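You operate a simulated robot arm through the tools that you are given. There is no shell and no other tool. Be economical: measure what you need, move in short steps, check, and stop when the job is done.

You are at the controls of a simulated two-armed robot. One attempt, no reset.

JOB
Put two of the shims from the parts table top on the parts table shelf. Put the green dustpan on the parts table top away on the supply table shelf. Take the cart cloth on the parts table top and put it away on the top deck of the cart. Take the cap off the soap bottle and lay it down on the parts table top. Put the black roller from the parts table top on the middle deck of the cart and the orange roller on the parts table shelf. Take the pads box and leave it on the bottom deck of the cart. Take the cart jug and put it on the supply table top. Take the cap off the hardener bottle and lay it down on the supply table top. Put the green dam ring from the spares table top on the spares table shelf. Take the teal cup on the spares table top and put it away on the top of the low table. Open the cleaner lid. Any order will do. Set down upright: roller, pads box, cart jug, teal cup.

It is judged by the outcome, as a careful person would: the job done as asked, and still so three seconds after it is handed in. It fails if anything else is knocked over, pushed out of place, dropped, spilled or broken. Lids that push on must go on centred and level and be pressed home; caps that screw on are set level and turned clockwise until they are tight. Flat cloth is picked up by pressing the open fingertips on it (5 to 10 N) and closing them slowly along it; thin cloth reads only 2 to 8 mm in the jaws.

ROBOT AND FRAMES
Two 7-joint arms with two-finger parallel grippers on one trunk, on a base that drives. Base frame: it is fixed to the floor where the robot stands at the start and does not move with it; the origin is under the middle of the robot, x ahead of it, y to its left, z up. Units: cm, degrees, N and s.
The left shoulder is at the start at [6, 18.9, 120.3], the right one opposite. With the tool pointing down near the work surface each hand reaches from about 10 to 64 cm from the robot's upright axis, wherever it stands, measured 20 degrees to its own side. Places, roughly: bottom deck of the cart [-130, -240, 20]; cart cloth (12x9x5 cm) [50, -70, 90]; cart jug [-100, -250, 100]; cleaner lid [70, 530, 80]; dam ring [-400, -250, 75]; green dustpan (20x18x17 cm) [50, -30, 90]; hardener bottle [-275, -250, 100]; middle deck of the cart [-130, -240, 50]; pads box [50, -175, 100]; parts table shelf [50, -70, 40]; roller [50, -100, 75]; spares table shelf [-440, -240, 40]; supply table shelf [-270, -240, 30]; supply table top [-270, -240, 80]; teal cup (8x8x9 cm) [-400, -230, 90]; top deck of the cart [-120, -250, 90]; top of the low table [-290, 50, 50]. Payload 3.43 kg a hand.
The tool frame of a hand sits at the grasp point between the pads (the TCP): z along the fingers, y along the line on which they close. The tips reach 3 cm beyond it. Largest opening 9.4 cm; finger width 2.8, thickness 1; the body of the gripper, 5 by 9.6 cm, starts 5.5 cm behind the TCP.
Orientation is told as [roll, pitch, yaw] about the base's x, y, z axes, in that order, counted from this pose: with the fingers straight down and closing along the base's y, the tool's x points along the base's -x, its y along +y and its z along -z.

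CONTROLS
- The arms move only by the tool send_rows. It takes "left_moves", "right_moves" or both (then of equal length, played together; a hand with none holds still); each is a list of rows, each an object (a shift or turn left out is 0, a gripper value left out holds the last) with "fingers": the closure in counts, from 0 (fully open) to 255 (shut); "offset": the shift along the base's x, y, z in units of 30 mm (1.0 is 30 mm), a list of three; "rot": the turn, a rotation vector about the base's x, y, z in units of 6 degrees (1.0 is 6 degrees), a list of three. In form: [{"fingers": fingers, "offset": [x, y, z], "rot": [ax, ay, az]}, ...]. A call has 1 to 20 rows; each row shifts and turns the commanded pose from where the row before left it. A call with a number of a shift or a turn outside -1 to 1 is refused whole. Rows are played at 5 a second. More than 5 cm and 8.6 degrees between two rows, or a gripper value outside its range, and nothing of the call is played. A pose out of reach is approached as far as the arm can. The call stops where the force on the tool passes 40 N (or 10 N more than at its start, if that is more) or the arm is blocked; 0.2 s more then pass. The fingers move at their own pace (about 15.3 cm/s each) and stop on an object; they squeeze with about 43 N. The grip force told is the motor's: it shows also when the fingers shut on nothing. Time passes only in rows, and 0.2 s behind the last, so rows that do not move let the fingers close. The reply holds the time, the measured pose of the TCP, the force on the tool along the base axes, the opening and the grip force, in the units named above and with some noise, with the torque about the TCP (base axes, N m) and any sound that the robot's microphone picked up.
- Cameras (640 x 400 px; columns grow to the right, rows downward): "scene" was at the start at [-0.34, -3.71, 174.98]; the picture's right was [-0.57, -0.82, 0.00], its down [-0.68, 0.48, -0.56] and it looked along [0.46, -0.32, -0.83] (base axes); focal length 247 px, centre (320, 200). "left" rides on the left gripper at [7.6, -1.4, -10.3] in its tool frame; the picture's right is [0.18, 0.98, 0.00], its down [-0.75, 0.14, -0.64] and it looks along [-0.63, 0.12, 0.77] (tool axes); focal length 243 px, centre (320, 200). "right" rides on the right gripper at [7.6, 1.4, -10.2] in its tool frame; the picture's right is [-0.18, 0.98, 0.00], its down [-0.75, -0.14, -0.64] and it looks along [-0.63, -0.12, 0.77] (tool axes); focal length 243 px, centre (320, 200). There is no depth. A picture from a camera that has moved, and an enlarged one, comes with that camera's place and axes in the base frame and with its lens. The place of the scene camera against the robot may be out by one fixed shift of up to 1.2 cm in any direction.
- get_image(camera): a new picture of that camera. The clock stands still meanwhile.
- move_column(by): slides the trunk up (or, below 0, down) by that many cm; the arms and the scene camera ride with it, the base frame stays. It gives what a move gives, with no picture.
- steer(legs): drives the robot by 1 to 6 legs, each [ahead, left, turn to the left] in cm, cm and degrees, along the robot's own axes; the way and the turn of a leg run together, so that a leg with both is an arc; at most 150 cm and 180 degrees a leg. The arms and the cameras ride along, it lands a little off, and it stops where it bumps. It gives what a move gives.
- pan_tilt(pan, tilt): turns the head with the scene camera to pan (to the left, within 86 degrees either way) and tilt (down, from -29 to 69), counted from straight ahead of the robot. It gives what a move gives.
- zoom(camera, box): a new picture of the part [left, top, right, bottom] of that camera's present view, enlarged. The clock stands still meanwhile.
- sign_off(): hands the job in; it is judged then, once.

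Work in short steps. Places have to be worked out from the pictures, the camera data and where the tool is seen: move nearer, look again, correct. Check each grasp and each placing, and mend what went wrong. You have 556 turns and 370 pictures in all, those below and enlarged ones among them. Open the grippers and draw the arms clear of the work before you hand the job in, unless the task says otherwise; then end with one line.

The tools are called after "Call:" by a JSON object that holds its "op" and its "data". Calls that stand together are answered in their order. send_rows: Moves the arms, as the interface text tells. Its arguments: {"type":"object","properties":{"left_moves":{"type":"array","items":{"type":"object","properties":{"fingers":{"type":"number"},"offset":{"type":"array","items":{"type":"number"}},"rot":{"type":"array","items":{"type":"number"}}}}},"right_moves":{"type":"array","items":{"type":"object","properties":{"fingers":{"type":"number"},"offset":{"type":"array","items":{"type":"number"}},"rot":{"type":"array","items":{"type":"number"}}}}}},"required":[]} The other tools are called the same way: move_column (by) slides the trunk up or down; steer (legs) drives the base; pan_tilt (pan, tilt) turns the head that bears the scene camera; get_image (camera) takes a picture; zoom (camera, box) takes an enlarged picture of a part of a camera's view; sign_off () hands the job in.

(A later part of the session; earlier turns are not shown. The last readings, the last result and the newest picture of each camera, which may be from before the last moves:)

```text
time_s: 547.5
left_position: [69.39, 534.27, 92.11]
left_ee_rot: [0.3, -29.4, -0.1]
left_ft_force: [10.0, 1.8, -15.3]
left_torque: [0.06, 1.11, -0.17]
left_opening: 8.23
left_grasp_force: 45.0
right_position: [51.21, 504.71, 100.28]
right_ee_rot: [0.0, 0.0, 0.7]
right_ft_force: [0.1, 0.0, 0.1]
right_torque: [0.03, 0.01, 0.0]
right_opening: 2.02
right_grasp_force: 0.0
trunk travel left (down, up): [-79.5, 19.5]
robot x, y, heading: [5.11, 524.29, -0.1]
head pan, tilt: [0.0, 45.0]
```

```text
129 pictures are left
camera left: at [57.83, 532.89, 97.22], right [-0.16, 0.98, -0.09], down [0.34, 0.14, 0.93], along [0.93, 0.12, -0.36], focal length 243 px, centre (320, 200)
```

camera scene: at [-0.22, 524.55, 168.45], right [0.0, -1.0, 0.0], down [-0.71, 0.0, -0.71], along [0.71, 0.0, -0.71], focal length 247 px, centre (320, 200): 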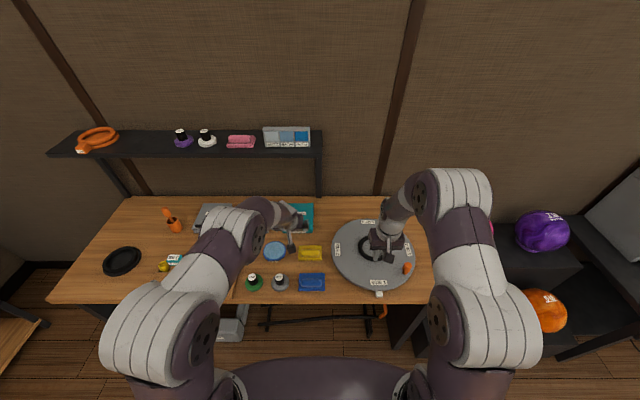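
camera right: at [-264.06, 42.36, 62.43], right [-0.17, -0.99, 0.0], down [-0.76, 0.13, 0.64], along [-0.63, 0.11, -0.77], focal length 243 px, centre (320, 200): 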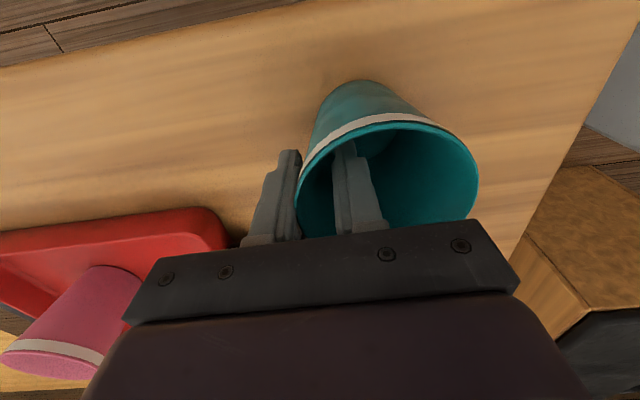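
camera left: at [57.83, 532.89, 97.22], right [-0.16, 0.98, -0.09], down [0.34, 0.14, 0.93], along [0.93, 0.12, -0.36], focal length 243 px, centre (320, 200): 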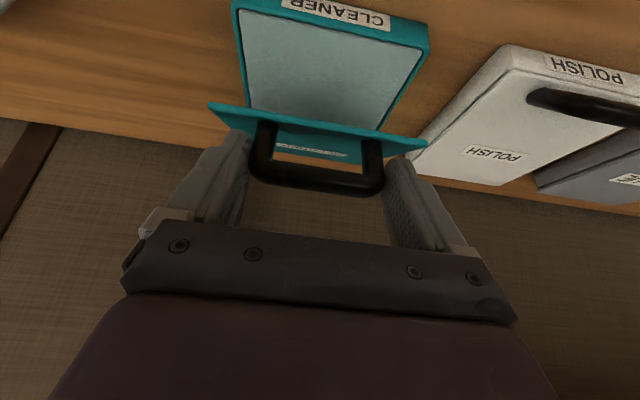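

Call:
{"op": "send_rows", "data": {"left_moves": [{"offset": [0.3, 0, 0.25]}, {"offset": [0.32, 0, 0.25]}, {"offset": [0.35, 0, 0.22]}, {}]}}

Call:
{"op": "get_image", "data": {"camera": "left"}}

Call:
{"op": "zoom", "data": {"camera": "scene", "box": [180, 130, 440, 310]}}

```text
time_s: 548.5
left_position: [71.8, 534.31, 94.76]
left_ee_rot: [0.3, -29.7, -0.1]
left_ft_force: [-19.2, 7.4, 10.6]
left_torque: [0.22, 1.34, 0.28]
left_opening: 8.25
left_grasp_force: 45.1
right_position: [50.52, 504.79, 100.51]
right_ee_rot: [0.0, -0.3, 0.6]
right_ft_force: [-1.0, 0.2, -0.6]
right_torque: [0.0, 0.01, 0.03]
right_opening: 2.03
right_grasp_force: 0.1
trunk travel left (down, up): [-79.5, 19.5]
robot x, y, heading: [5.6, 524.09, 0.2]
head pan, tilt: [0.0, 45.0]
```

```text
128 pictures are left
camera left: at [60.11, 532.87, 99.83], right [-0.16, 0.98, -0.09], down [0.33, 0.14, 0.93], along [0.93, 0.12, -0.35], focal length 243 px, centre (320, 200)
```

left: 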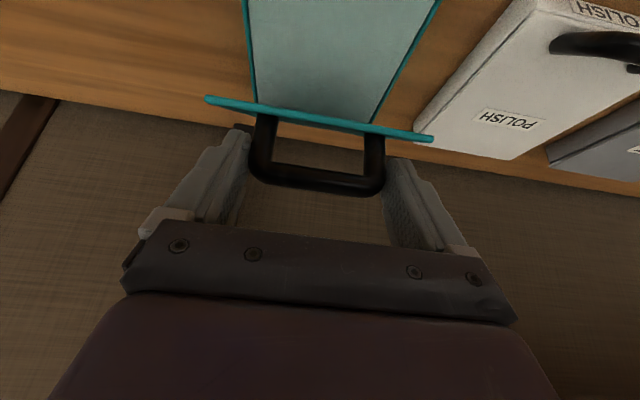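

```text
2.22 times, centred on (310, 220) of scene
camera zoom: at [6.73, 524.67, 168.47], right [0.0, -1.0, 0.0], down [-0.7, 0.0, -0.71], along [0.71, 0.0, -0.7], focal length 550 px, centre (342, 156)
```

zoom: 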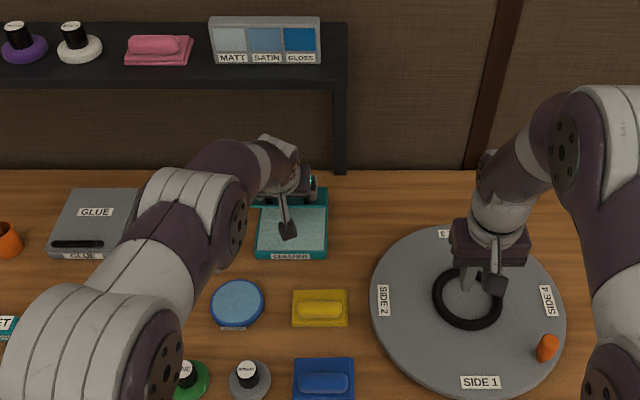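

The lid is at about 48°. I now turn the right hand to pitch -60°, yaw 35°, fingers shut, to slip under the lid from the right.

Call:
{"op": "send_rows", "data": {"right_moves": [{"rot": [0, 0, 1], "fingers": 255}, {"rot": [0, 0, 1]}, {"rot": [0, 0, 1]}, {"rot": [0, 0, 1]}, {"rot": [0, 0, 1]}, {"rot": [0, 0, 0.8]}, {"rot": [0.574, -0.819, 0]}, {"rot": [0.574, -0.819, 0]}, {"rot": [0.574, -0.819, 0]}, {"rot": [0.574, -0.819, 0]}, {"rot": [0.574, -0.819, 0]}, {"rot": [0.574, -0.819, 0]}, {"rot": [0.574, -0.819, 0]}, {"rot": [0.574, -0.819, 0], "offset": [0.4, 0.6, 0]}, {"rot": [0.574, -0.819, 0], "offset": [0.4, 0.8, 0]}, {"rot": [0.574, -0.819, 0], "offset": [0.4, 0.8, -0.3]}, {}]}}

Call:
{"op": "get_image", "data": {"camera": "right"}}

```text
time_s: 552.1
left_position: [71.79, 534.32, 94.75]
left_ee_rot: [0.3, -29.9, -0.2]
left_ft_force: [-11.5, 10.9, 17.5]
left_torque: [0.13, -0.69, 0.2]
left_opening: 8.25
left_grasp_force: 45.1
right_position: [54.23, 511.44, 99.78]
right_ee_rot: [-1.2, -60.3, 36.2]
right_ft_force: [-0.8, 0.1, 0.6]
right_torque: [0.01, -0.01, -0.01]
right_opening: 0.02
right_grasp_force: 32.5
trunk travel left (down, up): [-79.5, 19.5]
robot x, y, heading: [5.58, 524.14, 0.1]
head pan, tilt: [0.0, 45.0]
```

```text
126 pictures are left
camera right: at [42.79, 505.35, 98.3], right [-0.49, 0.86, 0.15], down [-0.07, -0.21, 0.97], along [0.87, 0.47, 0.17], focal length 243 px, centre (320, 200)
```

right: 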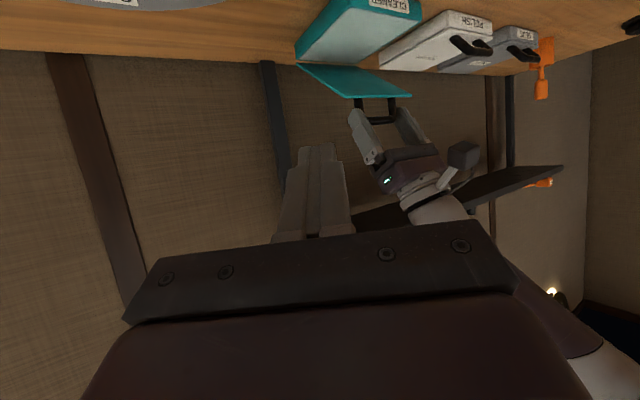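

Call:
{"op": "send_rows", "data": {"right_moves": [{"offset": [0.5, 0.8, -0.8]}, {"offset": [0.5, 0.8, -0.9]}, {"offset": [0.5, 0.8, -0.9]}, {"offset": [0.5, 0.8, -0.9]}, {"offset": [0, 0, -0.3]}, {}]}}

Call:
{"op": "get_image", "data": {"camera": "right"}}

```text
time_s: 553.5
left_position: [71.64, 534.11, 94.7]
left_ee_rot: [0.3, -29.7, -0.1]
left_ft_force: [-11.4, 9.2, 16.5]
left_torque: [-0.09, -0.6, 0.17]
left_opening: 8.23
left_grasp_force: 44.6
right_position: [60.15, 521.13, 88.24]
right_ee_rot: [-1.2, -60.2, 36.2]
right_ft_force: [0.6, -0.6, 0.4]
right_torque: [-0.04, 0.02, 0.01]
right_opening: 0.01
right_grasp_force: 32.4
trunk travel left (down, up): [-79.5, 19.5]
robot x, y, heading: [5.27, 523.92, 0.0]
head pan, tilt: [0.0, 45.0]
```

```text
125 pictures are left
camera right: at [48.73, 514.89, 86.79], right [-0.49, 0.86, 0.15], down [-0.07, -0.21, 0.97], along [0.87, 0.47, 0.17], focal length 243 px, centre (320, 200)
```

right: 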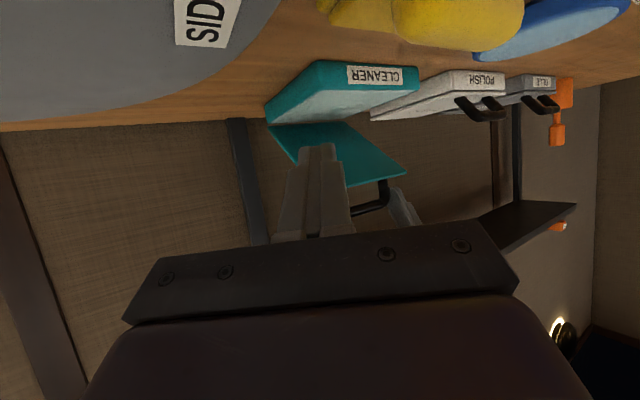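

Call:
{"op": "send_rows", "data": {"right_moves": [{"offset": [0.6, 0.42, -0.15]}, {"offset": [0.8, 0.56, 0]}, {"offset": [0.8, 0.56, 0]}, {"offset": [0.8, 0.56, 0]}, {"offset": [0.6, 0.42, 0]}, {}]}}

Call:
{"op": "get_image", "data": {"camera": "right"}}

Call:
{"op": "get_image", "data": {"camera": "left"}}

```text
time_s: 554.9
left_position: [71.7, 534.33, 94.72]
left_ee_rot: [0.3, -29.8, -0.1]
left_ft_force: [-13.0, 9.4, 15.4]
left_torque: [-0.03, -0.27, 0.17]
left_opening: 8.24
left_grasp_force: 45.3
right_position: [71.12, 528.65, 87.77]
right_ee_rot: [-1.0, -60.2, 36.1]
right_ft_force: [-0.1, -1.0, -0.6]
right_torque: [0.0, -0.04, 0.01]
right_opening: 0.0
right_grasp_force: 32.4
trunk travel left (down, up): [-79.5, 19.5]
robot x, y, heading: [5.59, 524.1, -0.1]
head pan, tilt: [0.0, 45.0]
```

```text
124 pictures are left
camera right: at [59.69, 522.56, 86.44], right [-0.49, 0.86, 0.15], down [-0.07, -0.21, 0.97], along [0.87, 0.47, 0.17], focal length 243 px, centre (320, 200)
```

right: 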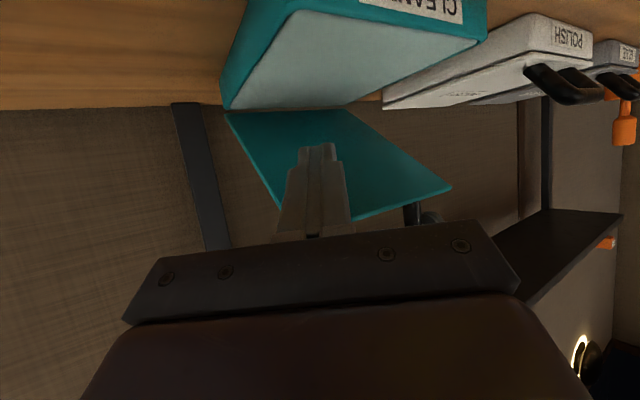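

```text
123 pictures are left
camera left: at [60.1, 532.88, 99.75], right [-0.16, 0.98, -0.09], down [0.33, 0.14, 0.93], along [0.93, 0.12, -0.35], focal length 243 px, centre (320, 200)
```

left: 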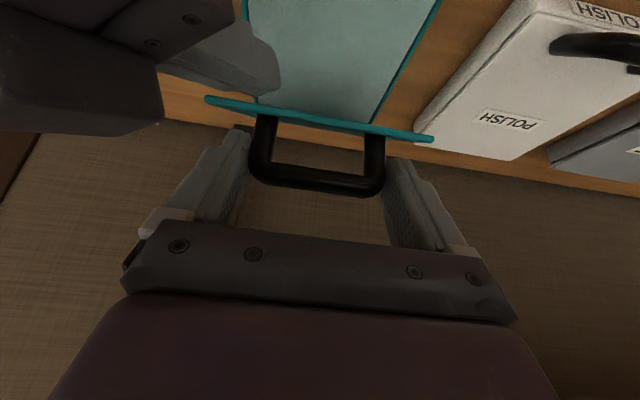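

The right fingers are under the lid. I raise them to touch it, then let go with the left and draw the left hand away up and back.

Call:
{"op": "send_rows", "data": {"right_moves": [{"offset": [0, 0, 0.2]}, {"offset": [0, 0, 0.2]}, {"offset": [0, 0, 0.1]}]}}

Call:
{"op": "send_rows", "data": {"left_moves": [{"fingers": 20}, {"fingers": 0}, {}, {"offset": [-0.2, 0, 0.4]}, {"offset": [-0.3, 0, 0.5]}, {"offset": [-0.4, 0.2, 0.7]}, {"offset": [-0.5, 0.3, 0.7]}, {"offset": [-0.6, 0.3, 0.5]}]}}

Call:
{"op": "get_image", "data": {"camera": "right"}}

```text
time_s: 555.7
left_position: [72.11, 534.35, 94.9]
left_ee_rot: [0.1, -30.1, -0.1]
left_ft_force: [-5.5, 11.6, 28.7]
left_torque: [0.16, 0.68, 0.05]
left_opening: 8.25
left_grasp_force: 45.4
right_position: [70.79, 528.74, 88.93]
right_ee_rot: [-0.8, -59.6, 35.9]
right_ft_force: [-7.1, -0.6, -24.3]
right_torque: [0.18, 0.21, -0.09]
right_opening: 0.01
right_grasp_force: 33.0
trunk travel left (down, up): [-79.5, 19.5]
robot x, y, heading: [5.74, 524.46, 0.1]
head pan, tilt: [0.0, 45.0]
```

```text
time_s: 557.5
left_position: [66.07, 536.84, 102.82]
left_ee_rot: [0.3, -29.6, -0.2]
left_ft_force: [-0.6, 0.1, -0.2]
left_torque: [0.01, -0.02, -0.02]
left_opening: 9.39
left_grasp_force: 0.0
right_position: [71.2, 528.63, 89.18]
right_ee_rot: [-0.7, -60.1, 35.9]
right_ft_force: [-0.7, 0.8, 0.4]
right_torque: [0.0, 0.03, 0.01]
right_opening: 0.0
right_grasp_force: 33.2
trunk travel left (down, up): [-79.5, 19.5]
robot x, y, heading: [5.27, 524.34, -0.1]
head pan, tilt: [0.0, 45.0]
```

```text
122 pictures are left
camera right: at [59.87, 522.46, 87.86], right [-0.49, 0.86, 0.15], down [-0.07, -0.21, 0.97], along [0.87, 0.47, 0.17], focal length 243 px, centre (320, 200)
```

right: 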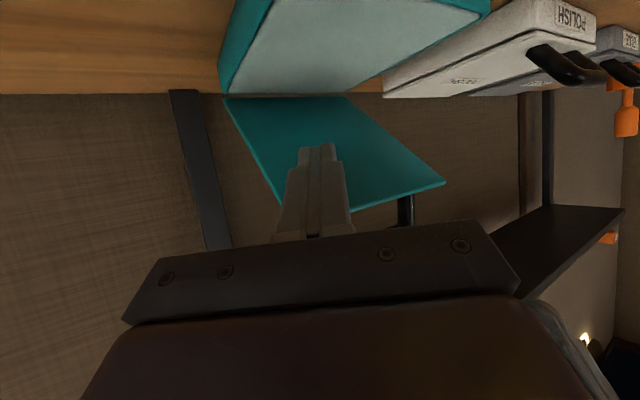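

The lid stays up by itself. I clear the left hand further and push the lid on with the right along its arc.

Call:
{"op": "send_rows", "data": {"left_moves": [{"offset": [-0.8, 0.3, 0.3]}, {"offset": [-0.8, 0.3, 0]}, {"offset": [-0.5, 0, 0]}, {}, {}, {}, {}], "right_moves": [{}, {"offset": [0.2, 0, 0.25]}, {"offset": [0.25, 0, 0.25]}, {"offset": [0.3, 0, 0.2]}, {"offset": [0.3, 0, 0.2]}, {"offset": [0.3, 0, 0.15]}, {}]}}

Call:
{"op": "get_image", "data": {"camera": "right"}}

Call:
{"op": "zoom", "data": {"camera": "scene", "box": [180, 130, 440, 310]}}

```text
time_s: 559.1
left_position: [59.99, 538.28, 103.7]
left_ee_rot: [0.3, -29.6, -0.1]
left_ft_force: [0.1, -0.5, 0.4]
left_torque: [-0.03, -0.01, -0.01]
left_opening: 9.4
left_grasp_force: 0.0
right_position: [75.26, 528.56, 92.22]
right_ee_rot: [-0.6, -60.1, 35.9]
right_ft_force: [0.3, 0.7, 0.8]
right_torque: [0.0, -0.01, -0.02]
right_opening: 0.0
right_grasp_force: 33.3
trunk travel left (down, up): [-79.5, 19.5]
robot x, y, heading: [5.7, 524.36, -0.2]
head pan, tilt: [0.0, 45.0]
```

```text
121 pictures are left
camera right: at [63.91, 522.42, 90.9], right [-0.49, 0.86, 0.15], down [-0.07, -0.21, 0.97], along [0.87, 0.47, 0.16], focal length 243 px, centre (320, 200)
```

right: 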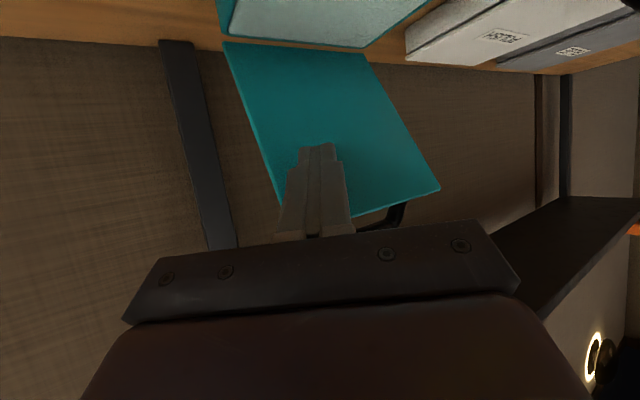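

```text
2.22 times, centred on (310, 220) of scene
camera zoom: at [7.35, 524.56, 168.44], right [0.0, -1.0, 0.0], down [-0.71, 0.0, -0.71], along [0.71, 0.0, -0.71], focal length 550 px, centre (342, 156)
```

zoom: 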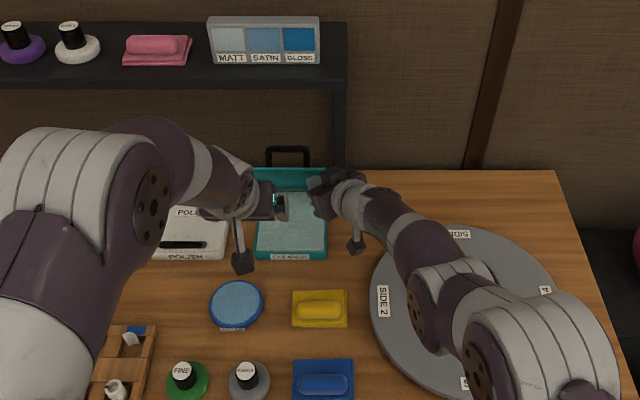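

Call:
{"op": "send_rows", "data": {"right_moves": [{"offset": [0.3, 0, 0.1]}, {"offset": [0.3, 0, 0.1]}, {"offset": [0.3, 0, 0]}, {"offset": [0.3, 0, 0]}, {}]}}

Call:
{"op": "get_image", "data": {"camera": "right"}}

```text
time_s: 560.3
left_position: [59.89, 538.28, 103.68]
left_ee_rot: [0.2, -29.6, -0.1]
left_ft_force: [-0.6, 0.0, 0.3]
left_torque: [0.01, 0.01, -0.02]
left_opening: 9.4
left_grasp_force: 0.2
right_position: [78.87, 528.51, 92.89]
right_ee_rot: [-0.7, -60.0, 35.9]
right_ft_force: [-0.3, -0.1, -0.1]
right_torque: [-0.06, -0.01, -0.02]
right_opening: 0.01
right_grasp_force: 32.8
trunk travel left (down, up): [-79.5, 19.5]
robot x, y, heading: [5.46, 524.34, -0.1]
head pan, tilt: [0.0, 45.0]
```

```text
119 pictures are left
camera right: at [67.56, 522.29, 91.54], right [-0.49, 0.86, 0.15], down [-0.07, -0.21, 0.97], along [0.87, 0.47, 0.16], focal length 243 px, centre (320, 200)
```

right: 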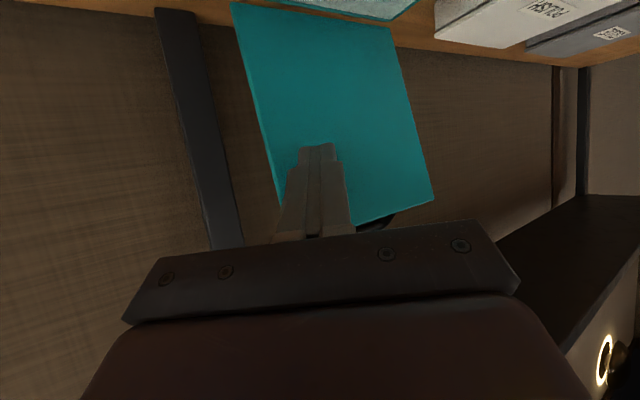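

Call:
{"op": "send_rows", "data": {"right_moves": [{"offset": [0.3, 0, 0]}, {"offset": [0.3, 0, -0.1]}, {"offset": [0.3, 0, -0.1]}, {}]}}

Call:
{"op": "get_image", "data": {"camera": "right"}}

Call:
{"op": "zoom", "data": {"camera": "scene", "box": [180, 130, 440, 310]}}

```text
time_s: 561.0
left_position: [59.2, 538.08, 104.02]
left_ee_rot: [0.4, -30.0, -0.2]
left_ft_force: [0.0, 0.7, 0.6]
left_torque: [0.03, 0.03, -0.02]
left_opening: 9.4
left_grasp_force: 0.0
right_position: [79.49, 528.44, 92.89]
right_ee_rot: [-0.6, -60.0, 36.4]
right_ft_force: [-32.0, -3.3, 14.5]
right_torque: [0.17, -0.32, 0.28]
right_opening: 0.03
right_grasp_force: 33.0
right hand out of reach, approached as far as the arm can: row 2, 3
trunk travel left (down, up): [-79.5, 19.5]
robot x, y, heading: [5.13, 524.13, -0.1]
head pan, tilt: [0.0, 45.0]
stopped in row 3 (right hand): the force on the tool passed its limit (the readings are from after the stop); the commanded pose is now the measured one
```

```text
118 pictures are left
camera right: at [68.2, 522.23, 91.51], right [-0.5, 0.85, 0.15], down [-0.07, -0.22, 0.97], along [0.86, 0.48, 0.17], focal length 243 px, centre (320, 200)
```

right: 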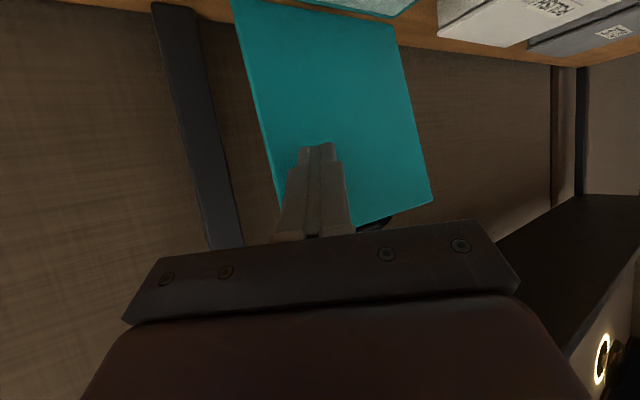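

```text
2.22 times, centred on (310, 220) of scene
camera zoom: at [6.25, 524.29, 168.48], right [0.0, -1.0, 0.0], down [-0.7, 0.0, -0.71], along [0.71, 0.0, -0.7], focal length 550 px, centre (342, 156)
```

zoom: 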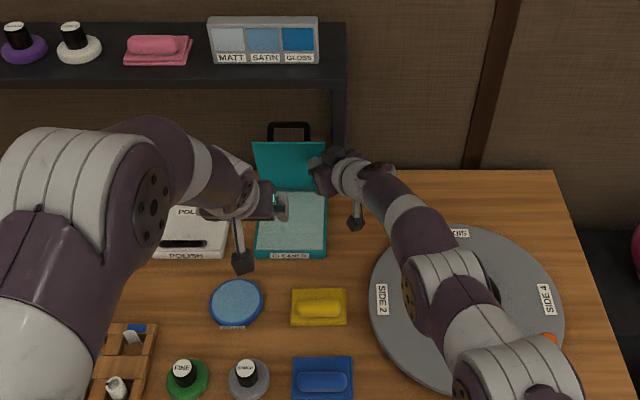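

The lid is at its stop, upright. I draw the right hand back and check that it stays.

Call:
{"op": "send_rows", "data": {"left_moves": [{"offset": [-0.5, 0, 0]}, {}, {}, {}, {}, {}, {}], "right_moves": [{"offset": [-0.4, -0.2, 0]}, {"offset": [-0.8, -0.56, 0]}, {"offset": [-0.8, -0.56, 0.2]}, {"offset": [-0.8, -0.56, 0.4]}, {"offset": [-0.8, -0.56, 0.4]}, {"offset": [-0.8, -0.56, 0.4]}, {}]}}

Call:
{"op": "steer", "data": {"legs": [[-50, 0, 0]]}}

Call:
{"op": "zoom", "data": {"camera": "scene", "box": [120, 60, 440, 240]}}

```text
time_s: 562.6
left_position: [58.52, 538.29, 103.63]
left_ee_rot: [0.3, -29.6, -0.2]
left_ft_force: [0.5, 0.3, -0.4]
left_torque: [0.01, -0.02, -0.02]
left_opening: 9.39
left_grasp_force: 0.1
right_position: [66.86, 519.38, 96.36]
right_ee_rot: [-0.4, -59.6, 35.9]
right_ft_force: [0.5, 0.3, -0.3]
right_torque: [-0.02, 0.02, -0.03]
right_opening: 0.0
right_grasp_force: 33.3
trunk travel left (down, up): [-79.5, 19.5]
robot x, y, heading: [5.91, 524.14, 0.0]
head pan, tilt: [0.0, 45.0]
```

```text
time_s: 565.6
left_position: [7.81, 538.35, 103.59]
left_ee_rot: [0.3, -29.5, -0.1]
left_ft_force: [-0.7, -0.1, -0.3]
left_torque: [-0.01, 0.01, -0.01]
left_opening: 9.41
left_grasp_force: 0.2
right_position: [16.32, 519.39, 96.33]
right_ee_rot: [-0.4, -59.8, 35.9]
right_ft_force: [-0.8, -0.2, 0.4]
right_torque: [0.01, 0.02, -0.01]
right_opening: 0.0
right_grasp_force: 32.3
trunk travel left (down, up): [-79.5, 19.5]
robot x, y, heading: [-45.16, 524.29, -0.3]
head pan, tilt: [0.0, 45.0]
```

```text
2.00 times, centred on (280, 150) of scene
camera zoom: at [-43.29, 524.55, 168.44], right [0.0, -1.0, 0.0], down [-0.71, 0.0, -0.71], along [0.71, 0.0, -0.71], focal length 495 px, centre (400, 300)
```

zoom: 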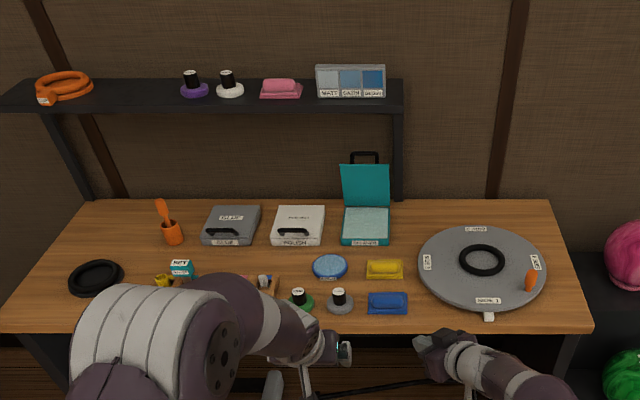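

The cleaner lid is open and stays. I drive back to the parts table for the dustpan.

Call:
{"op": "steer", "data": {"legs": [[-20, 0, 0], [0, -150, 0], [0, -150, 0], [0, -150, 0], [0, -100, 0]]}}

Call:
{"op": "send_rows", "data": {"left_moves": [{}, {}, {}, {}, {}, {}, {}, {}, {}, {}, {}, {}, {}, {}, {}, {}], "right_moves": [{"rot": [-0.574, 0.819, 0], "fingers": 0}, {"rot": [-0.574, 0.819, 0]}, {"rot": [-0.574, 0.819, 0]}, {"rot": [-0.574, 0.819, 0]}, {"rot": [-0.574, 0.819, 0]}, {"rot": [-0.574, 0.819, 0]}, {"rot": [-0.574, 0.819, 0]}, {"rot": [-0.574, 0.819, 0]}, {"rot": [-0.574, 0.819, 0]}, {"rot": [0, 0, -1], "offset": [0, -0.5, 0]}, {"rot": [0, 0, -1], "offset": [0, -0.5, 0]}, {"rot": [0, 0, -1], "offset": [0, -0.5, 0]}, {"rot": [0, 0, -1], "offset": [0, -0.5, 0]}, {"rot": [0, 0, -1], "offset": [0, -0.5, 0]}, {"rot": [0, 0, -1], "offset": [0, -0.5, 0]}, {}]}}

Call:
{"op": "get_image", "data": {"camera": "scene"}}

```text
time_s: 593.1
left_position: [-2.74, -8.38, 103.66]
left_ee_rot: [0.3, -29.6, 3.3]
left_ft_force: [-0.1, 0.3, 0.6]
left_torque: [0.04, -0.01, -0.01]
left_opening: 9.39
left_grasp_force: 0.0
right_position: [6.85, -26.77, 96.33]
right_ee_rot: [-0.5, -59.9, 39.2]
right_ft_force: [0.0, 0.0, 0.2]
right_torque: [-0.04, 0.0, 0.0]
right_opening: 0.0
right_grasp_force: 32.8
trunk travel left (down, up): [-79.5, 19.5]
robot x, y, heading: [-54.71, -25.52, 3.1]
head pan, tilt: [0.0, 45.0]
```

```text
time_s: 596.5
left_position: [-2.77, -8.42, 103.68]
left_ee_rot: [0.3, -29.6, 3.2]
left_ft_force: [-0.6, -0.9, -0.7]
left_torque: [-0.04, 0.0, -0.01]
left_opening: 9.39
left_grasp_force: 0.0
right_position: [6.86, -35.97, 96.26]
right_ee_rot: [3.1, -5.9, 1.1]
right_ft_force: [-0.8, 0.0, -0.2]
right_torque: [0.0, 0.03, -0.02]
right_opening: 9.39
right_grasp_force: 0.1
trunk travel left (down, up): [-79.5, 19.5]
robot x, y, heading: [-54.73, -25.71, 3.2]
head pan, tilt: [0.0, 45.0]
```

```text
115 pictures are left
camera scene: at [-52.93, -25.17, 168.44], right [0.06, -1.0, 0.0], down [-0.71, -0.04, -0.71], along [0.71, 0.04, -0.71], focal length 247 px, centre (320, 200)
```

scene: 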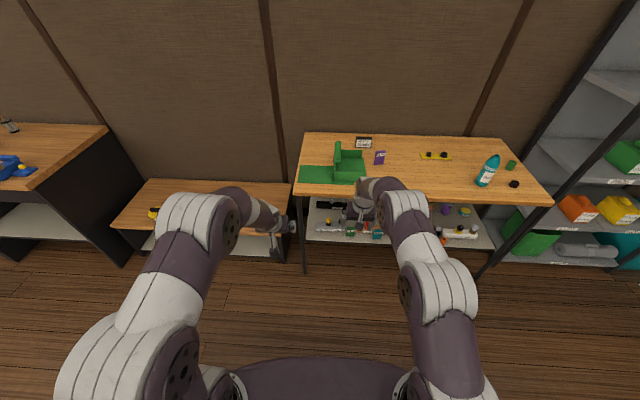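

Call:
{"op": "zoom", "data": {"camera": "scene", "box": [290, 120, 400, 200]}}

Call:
{"op": "get_image", "data": {"camera": "right"}}

```text
5.00 times, centred on (345, 160) of scene
camera zoom: at [-52.93, -25.17, 168.44], right [0.06, -1.0, 0.0], down [-0.71, -0.04, -0.71], along [0.71, 0.04, -0.71], focal length 1236 px, centre (195, 400)
```

zoom: 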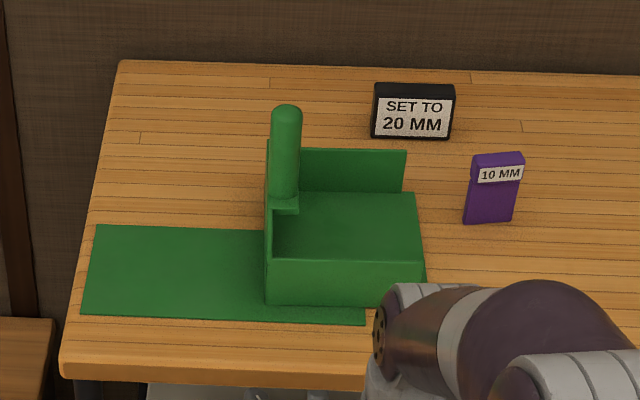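

```text
113 pictures are left
camera right: at [-2.01, -35.07, 105.97], right [0.16, 0.98, 0.07], down [0.69, -0.16, 0.71], along [0.71, -0.06, -0.7], focal length 243 px, centre (320, 200)
```

right: 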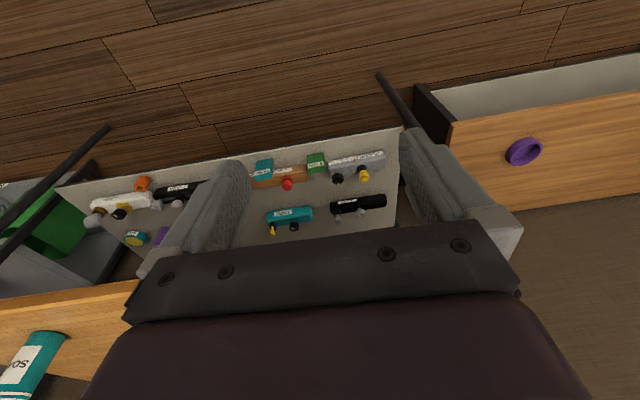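

The dustpan's handle is an upright rod at about (53.5, -28.3), z 92–102. I square the robot up and bring the left hand, pitched 45°, to it.

Call:
{"op": "steer", "data": {"legs": [[0, 0, -3.2], [32, -17, 0]]}}

Call:
{"op": "send_rows", "data": {"left_moves": [{"offset": [-0.2, 0, 0], "rot": [0, -0.9, 0], "fingers": 60}, {"offset": [0, 0, 0], "rot": [0, -0.9, 0]}, {"offset": [0, 0, 0], "rot": [0, -0.8, 0]}, {}], "right_moves": [{"offset": [-0.5, -0.5, 0.5]}, {"offset": [-0.5, -0.5, 0.5]}, {"offset": [-0.5, -0.5, 0.5]}, {}]}}

Call:
{"op": "get_image", "data": {"camera": "left"}}

```text
time_s: 599.2
left_position: [30.03, -28.01, 103.77]
left_ee_rot: [0.3, -29.6, 0.1]
left_ft_force: [-0.5, 0.6, 0.0]
left_torque: [-0.03, 0.01, -0.02]
left_opening: 9.39
left_grasp_force: 0.1
right_position: [38.07, -55.96, 96.31]
right_ee_rot: [3.2, -5.9, -2.1]
right_ft_force: [0.3, 0.8, 0.6]
right_torque: [0.05, 0.0, -0.04]
right_opening: 9.41
right_grasp_force: 0.0
trunk travel left (down, up): [-79.5, 19.5]
robot x, y, heading: [-23.01, -42.3, 0.1]
head pan, tilt: [0.0, 45.0]
```

```text
time_s: 600.2
left_position: [29.51, -27.71, 103.73]
left_ee_rot: [1.3, -42.2, -0.1]
left_ft_force: [0.1, 0.3, 0.5]
left_torque: [-0.02, 0.02, 0.04]
left_opening: 7.19
left_grasp_force: 0.1
left hand out of reach, approached as far as the arm can: row 3
right_position: [33.37, -60.31, 100.72]
right_ee_rot: [3.1, -5.9, -2.1]
right_ft_force: [-0.1, -0.2, 0.1]
right_torque: [0.01, 0.02, 0.02]
right_opening: 9.43
right_grasp_force: 0.2
trunk travel left (down, up): [-79.5, 19.5]
robot x, y, heading: [-22.88, -42.26, -0.1]
head pan, tilt: [0.0, 45.0]
```

```text
112 pictures are left
camera left: at [17.0, -29.25, 106.1], right [-0.15, 0.98, -0.11], down [0.13, 0.13, 0.98], along [0.98, 0.14, -0.14], focal length 243 px, centre (320, 200)
```

left: 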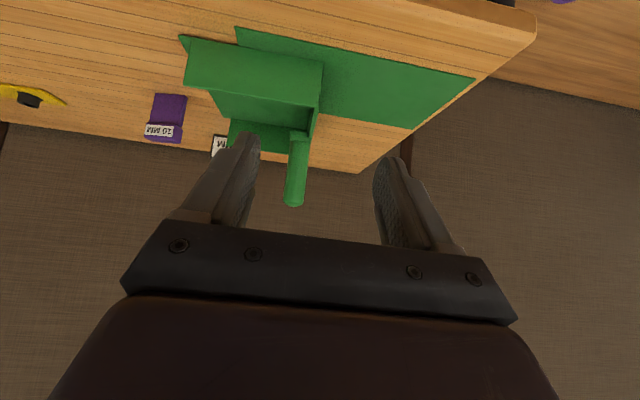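

Call:
{"op": "steer", "data": {"legs": [[18, 0, 0]]}}

Call:
{"op": "send_rows", "data": {"left_moves": [{"offset": [0.2, -0.1, -0.5], "rot": [-0.2, -0.4, 0]}, {"offset": [0.4, -0.1, -0.6]}, {"offset": [0.4, 0, -0.6]}, {"offset": [0.4, 0, -0.5]}, {}]}}

Call:
{"op": "get_image", "data": {"camera": "left"}}

```text
time_s: 601.7
left_position: [47.07, -27.62, 103.74]
left_ee_rot: [1.3, -42.2, 0.0]
left_ft_force: [-0.4, 0.0, 0.6]
left_torque: [0.04, 0.02, 0.0]
left_opening: 7.19
left_grasp_force: 0.1
right_position: [51.0, -60.27, 100.91]
right_ee_rot: [3.1, -5.9, -2.1]
right_ft_force: [-0.6, -0.3, -0.4]
right_torque: [-0.01, 0.01, -0.03]
right_opening: 9.37
right_grasp_force: 0.1
trunk travel left (down, up): [-79.5, 19.5]
robot x, y, heading: [-5.72, -42.1, 0.3]
head pan, tilt: [0.0, 45.0]
```

```text
time_s: 602.9
left_position: [51.03, -27.98, 97.6]
left_ee_rot: [-0.4, -44.6, 1.2]
left_ft_force: [-0.2, 0.1, -0.2]
left_torque: [-0.04, -0.01, 0.02]
left_opening: 7.21
left_grasp_force: 0.0
left hand out of reach, approached as far as the arm can: row 1
right_position: [50.92, -60.37, 100.87]
right_ee_rot: [3.1, -5.9, -2.0]
right_ft_force: [-0.1, 0.4, 0.5]
right_torque: [0.02, 0.03, 0.01]
right_opening: 9.4
right_grasp_force: 0.1
trunk travel left (down, up): [-79.5, 19.5]
robot x, y, heading: [-5.5, -42.52, 0.0]
head pan, tilt: [0.0, 45.0]
```

```text
111 pictures are left
camera left: at [38.52, -29.52, 99.57], right [-0.15, 0.98, -0.13], down [0.09, 0.15, 0.99], along [0.99, 0.13, -0.11], focal length 243 px, centre (320, 200)
```

left: 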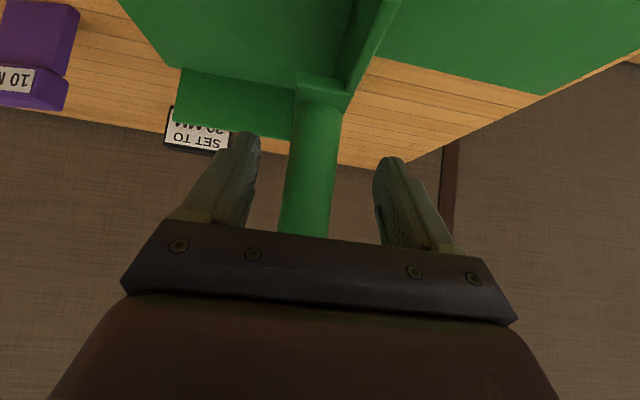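

Call:
{"op": "send_rows", "data": {"left_moves": [{"offset": [0.4, -0.1, 0]}, {"offset": [0.4, 0, 0]}, {"fingers": 120}, {"fingers": 220}, {}, {}]}}

Call:
{"op": "send_rows", "data": {"left_moves": [{"offset": [0, 0, 0.2]}, {"offset": [0, 0, 0.3]}, {"offset": [0, 0, 0.5]}, {}]}}

Call:
{"op": "get_image", "data": {"camera": "left"}}

Call:
{"op": "get_image", "data": {"camera": "scene"}}

```text
time_s: 604.3
left_position: [53.45, -28.21, 97.55]
left_ee_rot: [-0.5, -44.6, 1.2]
left_ft_force: [-0.5, 0.2, 0.9]
left_torque: [0.01, 0.11, 0.01]
left_opening: 3.51
left_grasp_force: 42.8
right_position: [51.01, -60.33, 100.85]
right_ee_rot: [3.1, -5.9, -2.0]
right_ft_force: [-0.3, 1.0, -0.9]
right_torque: [-0.01, 0.02, 0.0]
right_opening: 9.4
right_grasp_force: 0.1
trunk travel left (down, up): [-79.5, 19.5]
robot x, y, heading: [-5.71, -42.29, 0.3]
head pan, tilt: [0.0, 45.0]
```

```text
time_s: 605.3
left_position: [53.42, -28.19, 100.53]
left_ee_rot: [-0.4, -44.4, 1.3]
left_ft_force: [0.3, 0.2, -1.3]
left_torque: [0.06, 0.04, -0.03]
left_opening: 3.5
left_grasp_force: 43.4
right_position: [50.98, -60.34, 100.8]
right_ee_rot: [3.1, -5.8, -2.1]
right_ft_force: [-0.7, 0.1, -0.6]
right_torque: [-0.02, -0.02, 0.01]
right_opening: 9.4
right_grasp_force: 0.1
trunk travel left (down, up): [-79.5, 19.5]
robot x, y, heading: [-5.53, -42.47, 0.0]
head pan, tilt: [0.0, 45.0]
```

```text
110 pictures are left
camera left: at [41.0, -29.79, 102.45], right [-0.15, 0.98, -0.13], down [0.09, 0.15, 0.99], along [0.99, 0.13, -0.11], focal length 243 px, centre (320, 200)
```

left: 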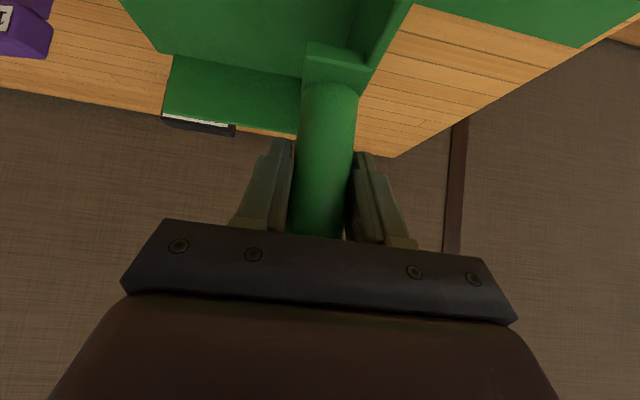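

```text
109 pictures are left
camera scene: at [-3.39, -41.86, 168.44], right [0.0, -1.0, 0.0], down [-0.71, 0.0, -0.71], along [0.71, 0.0, -0.71], focal length 247 px, centre (320, 200)
```

scene: 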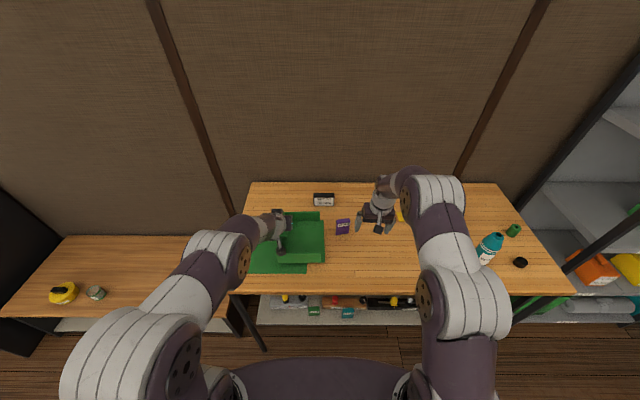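

The dustpan is held and light. I raise it, back away, turn and drive to the supply table.

Call:
{"op": "send_rows", "data": {"left_moves": [{"offset": [0, 0, 1]}, {"offset": [0, 0, 1]}, {"offset": [0, 0, 0.8]}, {}]}}

Call:
{"op": "steer", "data": {"legs": [[-70, 0, 0], [0, 0, -90], [70, -100, 0], [0, -74, 0]]}}

Call:
{"op": "get_image", "data": {"camera": "scene"}}

```text
time_s: 606.3
left_position: [53.58, -28.42, 109.03]
left_ee_rot: [-0.4, -44.5, 1.2]
left_ft_force: [-0.5, -0.5, -1.7]
left_torque: [0.05, 0.01, 0.0]
left_opening: 3.5
left_grasp_force: 42.9
right_position: [50.94, -60.31, 100.82]
right_ee_rot: [3.1, -5.9, -2.0]
right_ft_force: [-0.6, -0.5, 0.5]
right_torque: [0.01, 0.02, -0.01]
right_opening: 9.43
right_grasp_force: 0.0
trunk travel left (down, up): [-79.5, 19.5]
robot x, y, heading: [-5.74, -42.16, 0.4]
head pan, tilt: [0.0, 45.0]
```

```text
time_s: 623.3
left_position: [-235.48, -169.96, 108.92]
left_ee_rot: [-0.3, -44.5, -88.9]
left_ft_force: [-0.4, 0.1, -1.8]
left_torque: [0.01, -0.07, 0.02]
left_opening: 3.48
left_grasp_force: 42.6
right_position: [-267.37, -167.32, 100.8]
right_ee_rot: [3.2, -6.0, -92.2]
right_ft_force: [-0.4, 0.3, -0.1]
right_torque: [-0.01, -0.03, 0.0]
right_opening: 9.41
right_grasp_force: 0.0
trunk travel left (down, up): [-79.5, 19.5]
robot x, y, heading: [-249.37, -110.77, -90.2]
head pan, tilt: [0.0, 45.0]
```

```text
108 pictures are left
camera scene: at [-249.42, -112.73, 168.44], right [-1.0, 0.0, 0.0], down [0.0, 0.71, -0.71], along [0.0, -0.71, -0.71], focal length 247 px, centre (320, 200)
```

scene: 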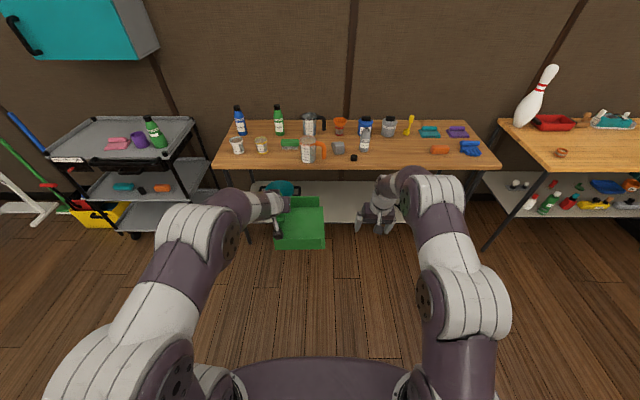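

Call:
{"op": "move_column", "data": {"by": -40}}

Call:
{"op": "get_image", "data": {"camera": "scene"}}

Call:
{"op": "zoom", "data": {"camera": "scene", "box": [210, 80, 530, 260]}}

```text
time_s: 627.2
left_position: [-235.49, -169.91, 68.94]
left_ee_rot: [-0.4, -44.5, -88.8]
left_ft_force: [0.2, -0.1, -2.1]
left_torque: [0.0, -0.07, -0.01]
left_opening: 3.46
left_grasp_force: 43.3
right_position: [-267.51, -167.23, 60.86]
right_ee_rot: [3.1, -5.8, -92.1]
right_ft_force: [0.3, 0.3, 1.1]
right_torque: [0.03, 0.03, 0.02]
right_opening: 9.41
right_grasp_force: 0.1
trunk travel left (down, up): [-39.5, 59.5]
robot x, y, heading: [-249.35, -110.91, -90.2]
head pan, tilt: [0.0, 45.0]
```

```text
107 pictures are left
camera scene: at [-249.44, -112.71, 128.45], right [-1.0, 0.0, 0.0], down [0.0, 0.71, -0.71], along [0.0, -0.71, -0.71], focal length 247 px, centre (320, 200)
```

scene: 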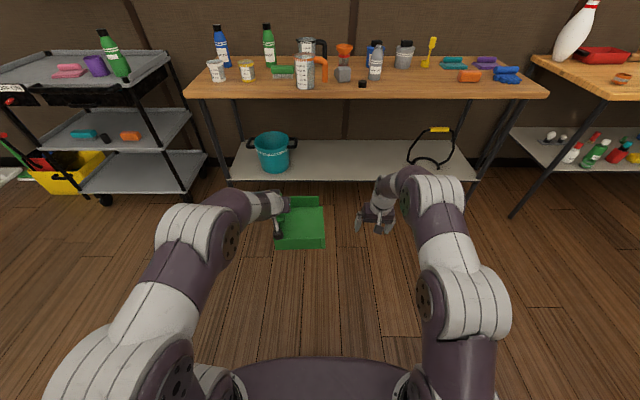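

```text
2.00 times, centred on (370, 170) of scene
camera zoom: at [-249.44, -112.71, 128.45], right [-1.0, 0.0, 0.0], down [0.0, 0.71, -0.71], along [0.0, -0.71, -0.71], focal length 495 px, centre (220, 260)
```

zoom: 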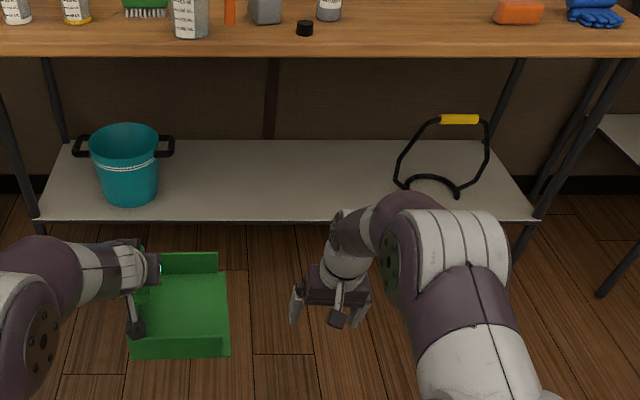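

The supply shelf is at z ≈ 30, front edge y ≈ -229, free from x -234 to -305. I pull the right hand well back, line up at x -247 and lower.

Call:
{"op": "send_rows", "data": {"right_moves": [{"offset": [0, 1, 0]}, {"offset": [0, 1, 0]}, {"offset": [0, 1, 0]}, {"offset": [0, 1, 0]}, {"offset": [0, 1, 0]}, {"offset": [0, 1, 0]}, {"offset": [0, 1, 0]}, {"offset": [-0.5, 1, 0]}, {"offset": [-0.5, 1, 0]}, {}]}}

Call:
{"op": "steer", "data": {"legs": [[0, -11.5, 0.2]]}}

Call:
{"op": "move_column", "data": {"by": -20}}

Call:
{"op": "steer", "data": {"legs": [[45, 0, 0]]}}

Call:
{"op": "get_image", "data": {"camera": "left"}}

Call:
{"op": "get_image", "data": {"camera": "scene"}}

```text
time_s: 629.4
left_position: [-235.6, -169.84, 68.92]
left_ee_rot: [-0.4, -44.5, -88.8]
left_ft_force: [-0.4, 0.3, -1.2]
left_torque: [0.04, -0.05, 0.03]
left_opening: 3.47
left_grasp_force: 42.8
right_position: [-270.67, -140.17, 60.89]
right_ee_rot: [3.2, -5.9, -92.1]
right_ft_force: [-0.6, -0.4, -0.1]
right_torque: [0.04, 0.01, 0.0]
right_opening: 9.41
right_grasp_force: 0.1
trunk travel left (down, up): [-39.5, 59.5]
robot x, y, heading: [-249.24, -110.75, -89.9]
head pan, tilt: [0.0, 45.0]
```

```text
time_s: 630.6
left_position: [-246.74, -169.79, 68.9]
left_ee_rot: [-0.3, -44.5, -88.8]
left_ft_force: [1.2, -1.0, -1.7]
left_torque: [-0.01, -0.05, 0.0]
left_opening: 3.47
left_grasp_force: 43.0
right_position: [-281.91, -140.35, 60.87]
right_ee_rot: [3.2, -5.9, -91.9]
right_ft_force: [-0.6, 1.1, 0.1]
right_torque: [0.03, -0.03, 0.0]
right_opening: 9.4
right_grasp_force: 0.0
trunk travel left (down, up): [-39.5, 59.5]
robot x, y, heading: [-260.43, -110.94, -89.9]
head pan, tilt: [0.0, 45.0]
```

```text
time_s: 632.8
left_position: [-246.76, -169.82, 49.0]
left_ee_rot: [-0.4, -44.6, -88.8]
left_ft_force: [-0.4, 0.1, -1.3]
left_torque: [0.02, -0.07, 0.0]
left_opening: 3.47
left_grasp_force: 42.9
right_position: [-281.99, -140.34, 40.83]
right_ee_rot: [3.1, -6.0, -91.9]
right_ft_force: [0.6, 0.6, -0.1]
right_torque: [0.0, 0.01, 0.01]
right_opening: 9.39
right_grasp_force: 0.0
trunk travel left (down, up): [-19.5, 79.5]
robot x, y, heading: [-260.83, -110.73, -89.7]
head pan, tilt: [0.0, 45.0]
```

```text
time_s: 635.5
left_position: [-246.38, -215.18, 48.92]
left_ee_rot: [-0.5, -44.5, -88.8]
left_ft_force: [0.6, -0.8, -1.6]
left_torque: [0.02, -0.05, -0.02]
left_opening: 3.48
left_grasp_force: 43.0
right_position: [-281.76, -185.65, 40.94]
right_ee_rot: [3.1, -5.8, -92.0]
right_ft_force: [-0.1, -0.2, -0.7]
right_torque: [-0.04, 0.04, 0.0]
right_opening: 9.39
right_grasp_force: 0.1
trunk travel left (down, up): [-19.5, 79.5]
robot x, y, heading: [-260.41, -156.21, -90.1]
head pan, tilt: [0.0, 45.0]
```

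```text
105 pictures are left
camera left: at [-248.08, -202.45, 50.89], right [0.98, 0.15, -0.13], down [0.15, -0.09, 0.99], along [0.13, -0.99, -0.11], focal length 243 px, centre (320, 200)
```

left: 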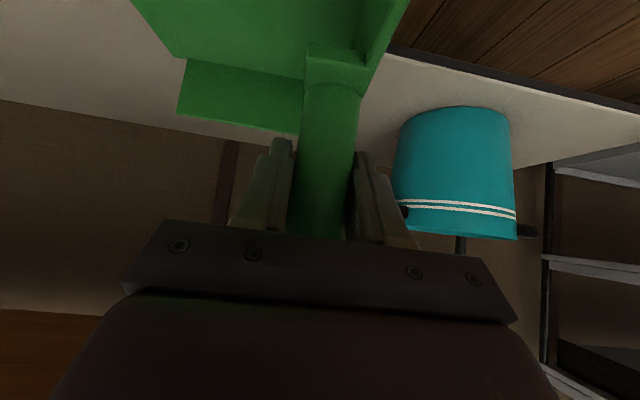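

```text
104 pictures are left
camera scene: at [-260.62, -158.03, 108.44], right [-1.0, 0.0, 0.0], down [0.0, 0.71, -0.71], along [0.0, -0.71, -0.71], focal length 247 px, centre (320, 200)
```

scene: 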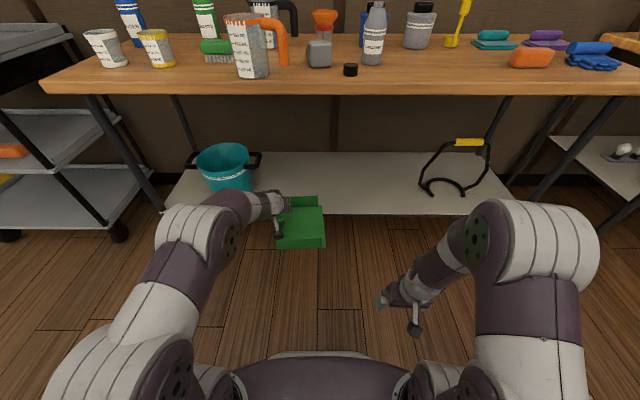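

The way in is clear of the bucket. I drive ahead 26 cm under the table.

Call:
{"op": "steer", "data": {"legs": [[26, 0, 0]]}}

Call:
{"op": "get_image", "data": {"camera": "left"}}

Call:
{"op": "get_image", "data": {"camera": "scene"}}

```text
time_s: 637.3
left_position: [-246.51, -241.05, 49.01]
left_ee_rot: [-0.4, -44.5, -88.9]
left_ft_force: [-1.2, 0.0, -0.9]
left_torque: [-0.03, -0.05, -0.02]
left_opening: 3.48
left_grasp_force: 43.3
right_position: [-281.7, -211.53, 40.94]
right_ee_rot: [3.2, -6.0, -92.1]
right_ft_force: [-0.9, 0.0, -0.2]
right_torque: [0.02, 0.0, 0.01]
right_opening: 9.4
right_grasp_force: 0.0
trunk travel left (down, up): [-19.5, 79.5]
robot x, y, heading: [-260.53, -182.47, -89.7]
head pan, tilt: [0.0, 45.0]
```

```text
103 pictures are left
camera left: at [-248.09, -228.44, 50.89], right [0.98, 0.15, -0.13], down [0.15, -0.09, 0.99], along [0.13, -0.99, -0.11], focal length 243 px, centre (320, 200)
```

left: 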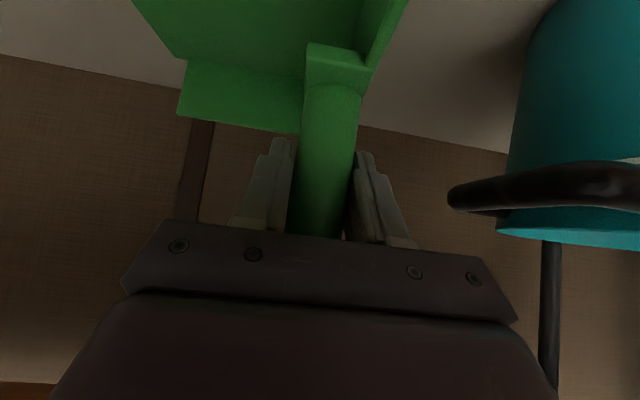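

```text
102 pictures are left
camera scene: at [-260.56, -184.0, 108.44], right [-1.0, 0.0, 0.0], down [0.0, 0.71, -0.71], along [0.0, -0.71, -0.71], focal length 247 px, centre (320, 200)
```

scene: 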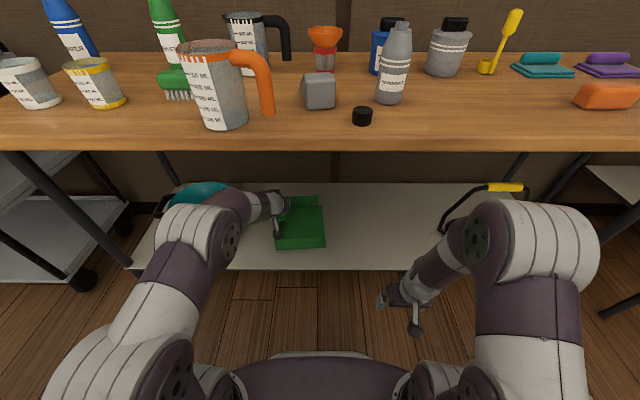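

Call:
{"op": "send_rows", "data": {"left_moves": [{"offset": [0, 0, -0.5]}, {"offset": [0, 0, -0.5]}, {"offset": [0, 0, -0.4]}, {"offset": [0, 0, -0.2]}, {"offset": [0, 0, -0.1]}, {"offset": [0, 0, -0.1]}]}}

Call:
{"op": "get_image", "data": {"camera": "left"}}

```text
time_s: 638.7
left_position: [-246.67, -241.09, 43.46]
left_ee_rot: [-0.4, -44.4, -88.9]
left_ft_force: [1.2, 0.3, -2.4]
left_torque: [-0.03, -0.03, 0.01]
left_opening: 3.48
left_grasp_force: 43.0
right_position: [-281.74, -211.41, 40.79]
right_ee_rot: [3.1, -6.0, -92.1]
right_ft_force: [-0.8, 0.9, 0.6]
right_torque: [0.01, -0.05, 0.01]
right_opening: 9.39
right_grasp_force: 0.1
trunk travel left (down, up): [-19.5, 79.5]
robot x, y, heading: [-260.68, -182.03, -90.1]
head pan, tilt: [0.0, 45.0]
```

```text
101 pictures are left
camera left: at [-248.14, -228.43, 45.44], right [0.98, 0.15, -0.13], down [0.15, -0.09, 0.99], along [0.13, -0.99, -0.11], focal length 243 px, centre (320, 200)
```

left: 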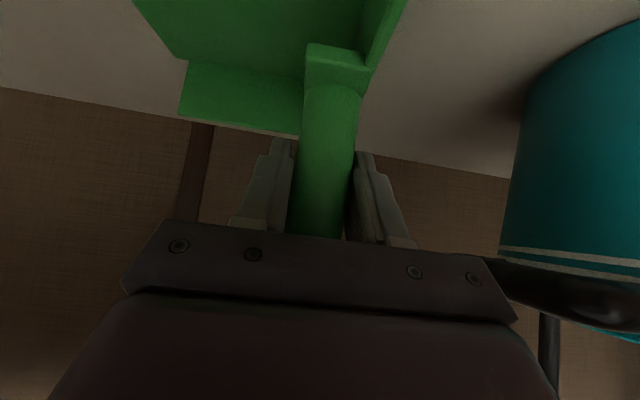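

Call:
{"op": "send_rows", "data": {"left_moves": [{"offset": [0, 0, -0.1]}, {"offset": [0, 0, -0.1]}, {"offset": [0, 0, -0.1]}, {"offset": [0, 0, -0.1]}, {"offset": [0, 0, -0.1]}]}}

```text
time_s: 639.9
left_position: [-246.47, -241.31, 42.3]
left_ee_rot: [-0.4, -44.6, -88.9]
left_ft_force: [0.5, 0.9, 7.7]
left_torque: [0.64, 0.02, -0.06]
left_opening: 3.5
left_grasp_force: 43.3
right_position: [-281.71, -211.56, 40.99]
right_ee_rot: [3.1, -5.9, -92.1]
right_ft_force: [-0.2, -1.0, 0.4]
right_torque: [0.01, -0.05, 0.04]
right_opening: 9.39
right_grasp_force: 0.0
trunk travel left (down, up): [-19.5, 79.5]
robot x, y, heading: [-260.41, -181.95, -90.2]
head pan, tilt: [0.0, 45.0]
```

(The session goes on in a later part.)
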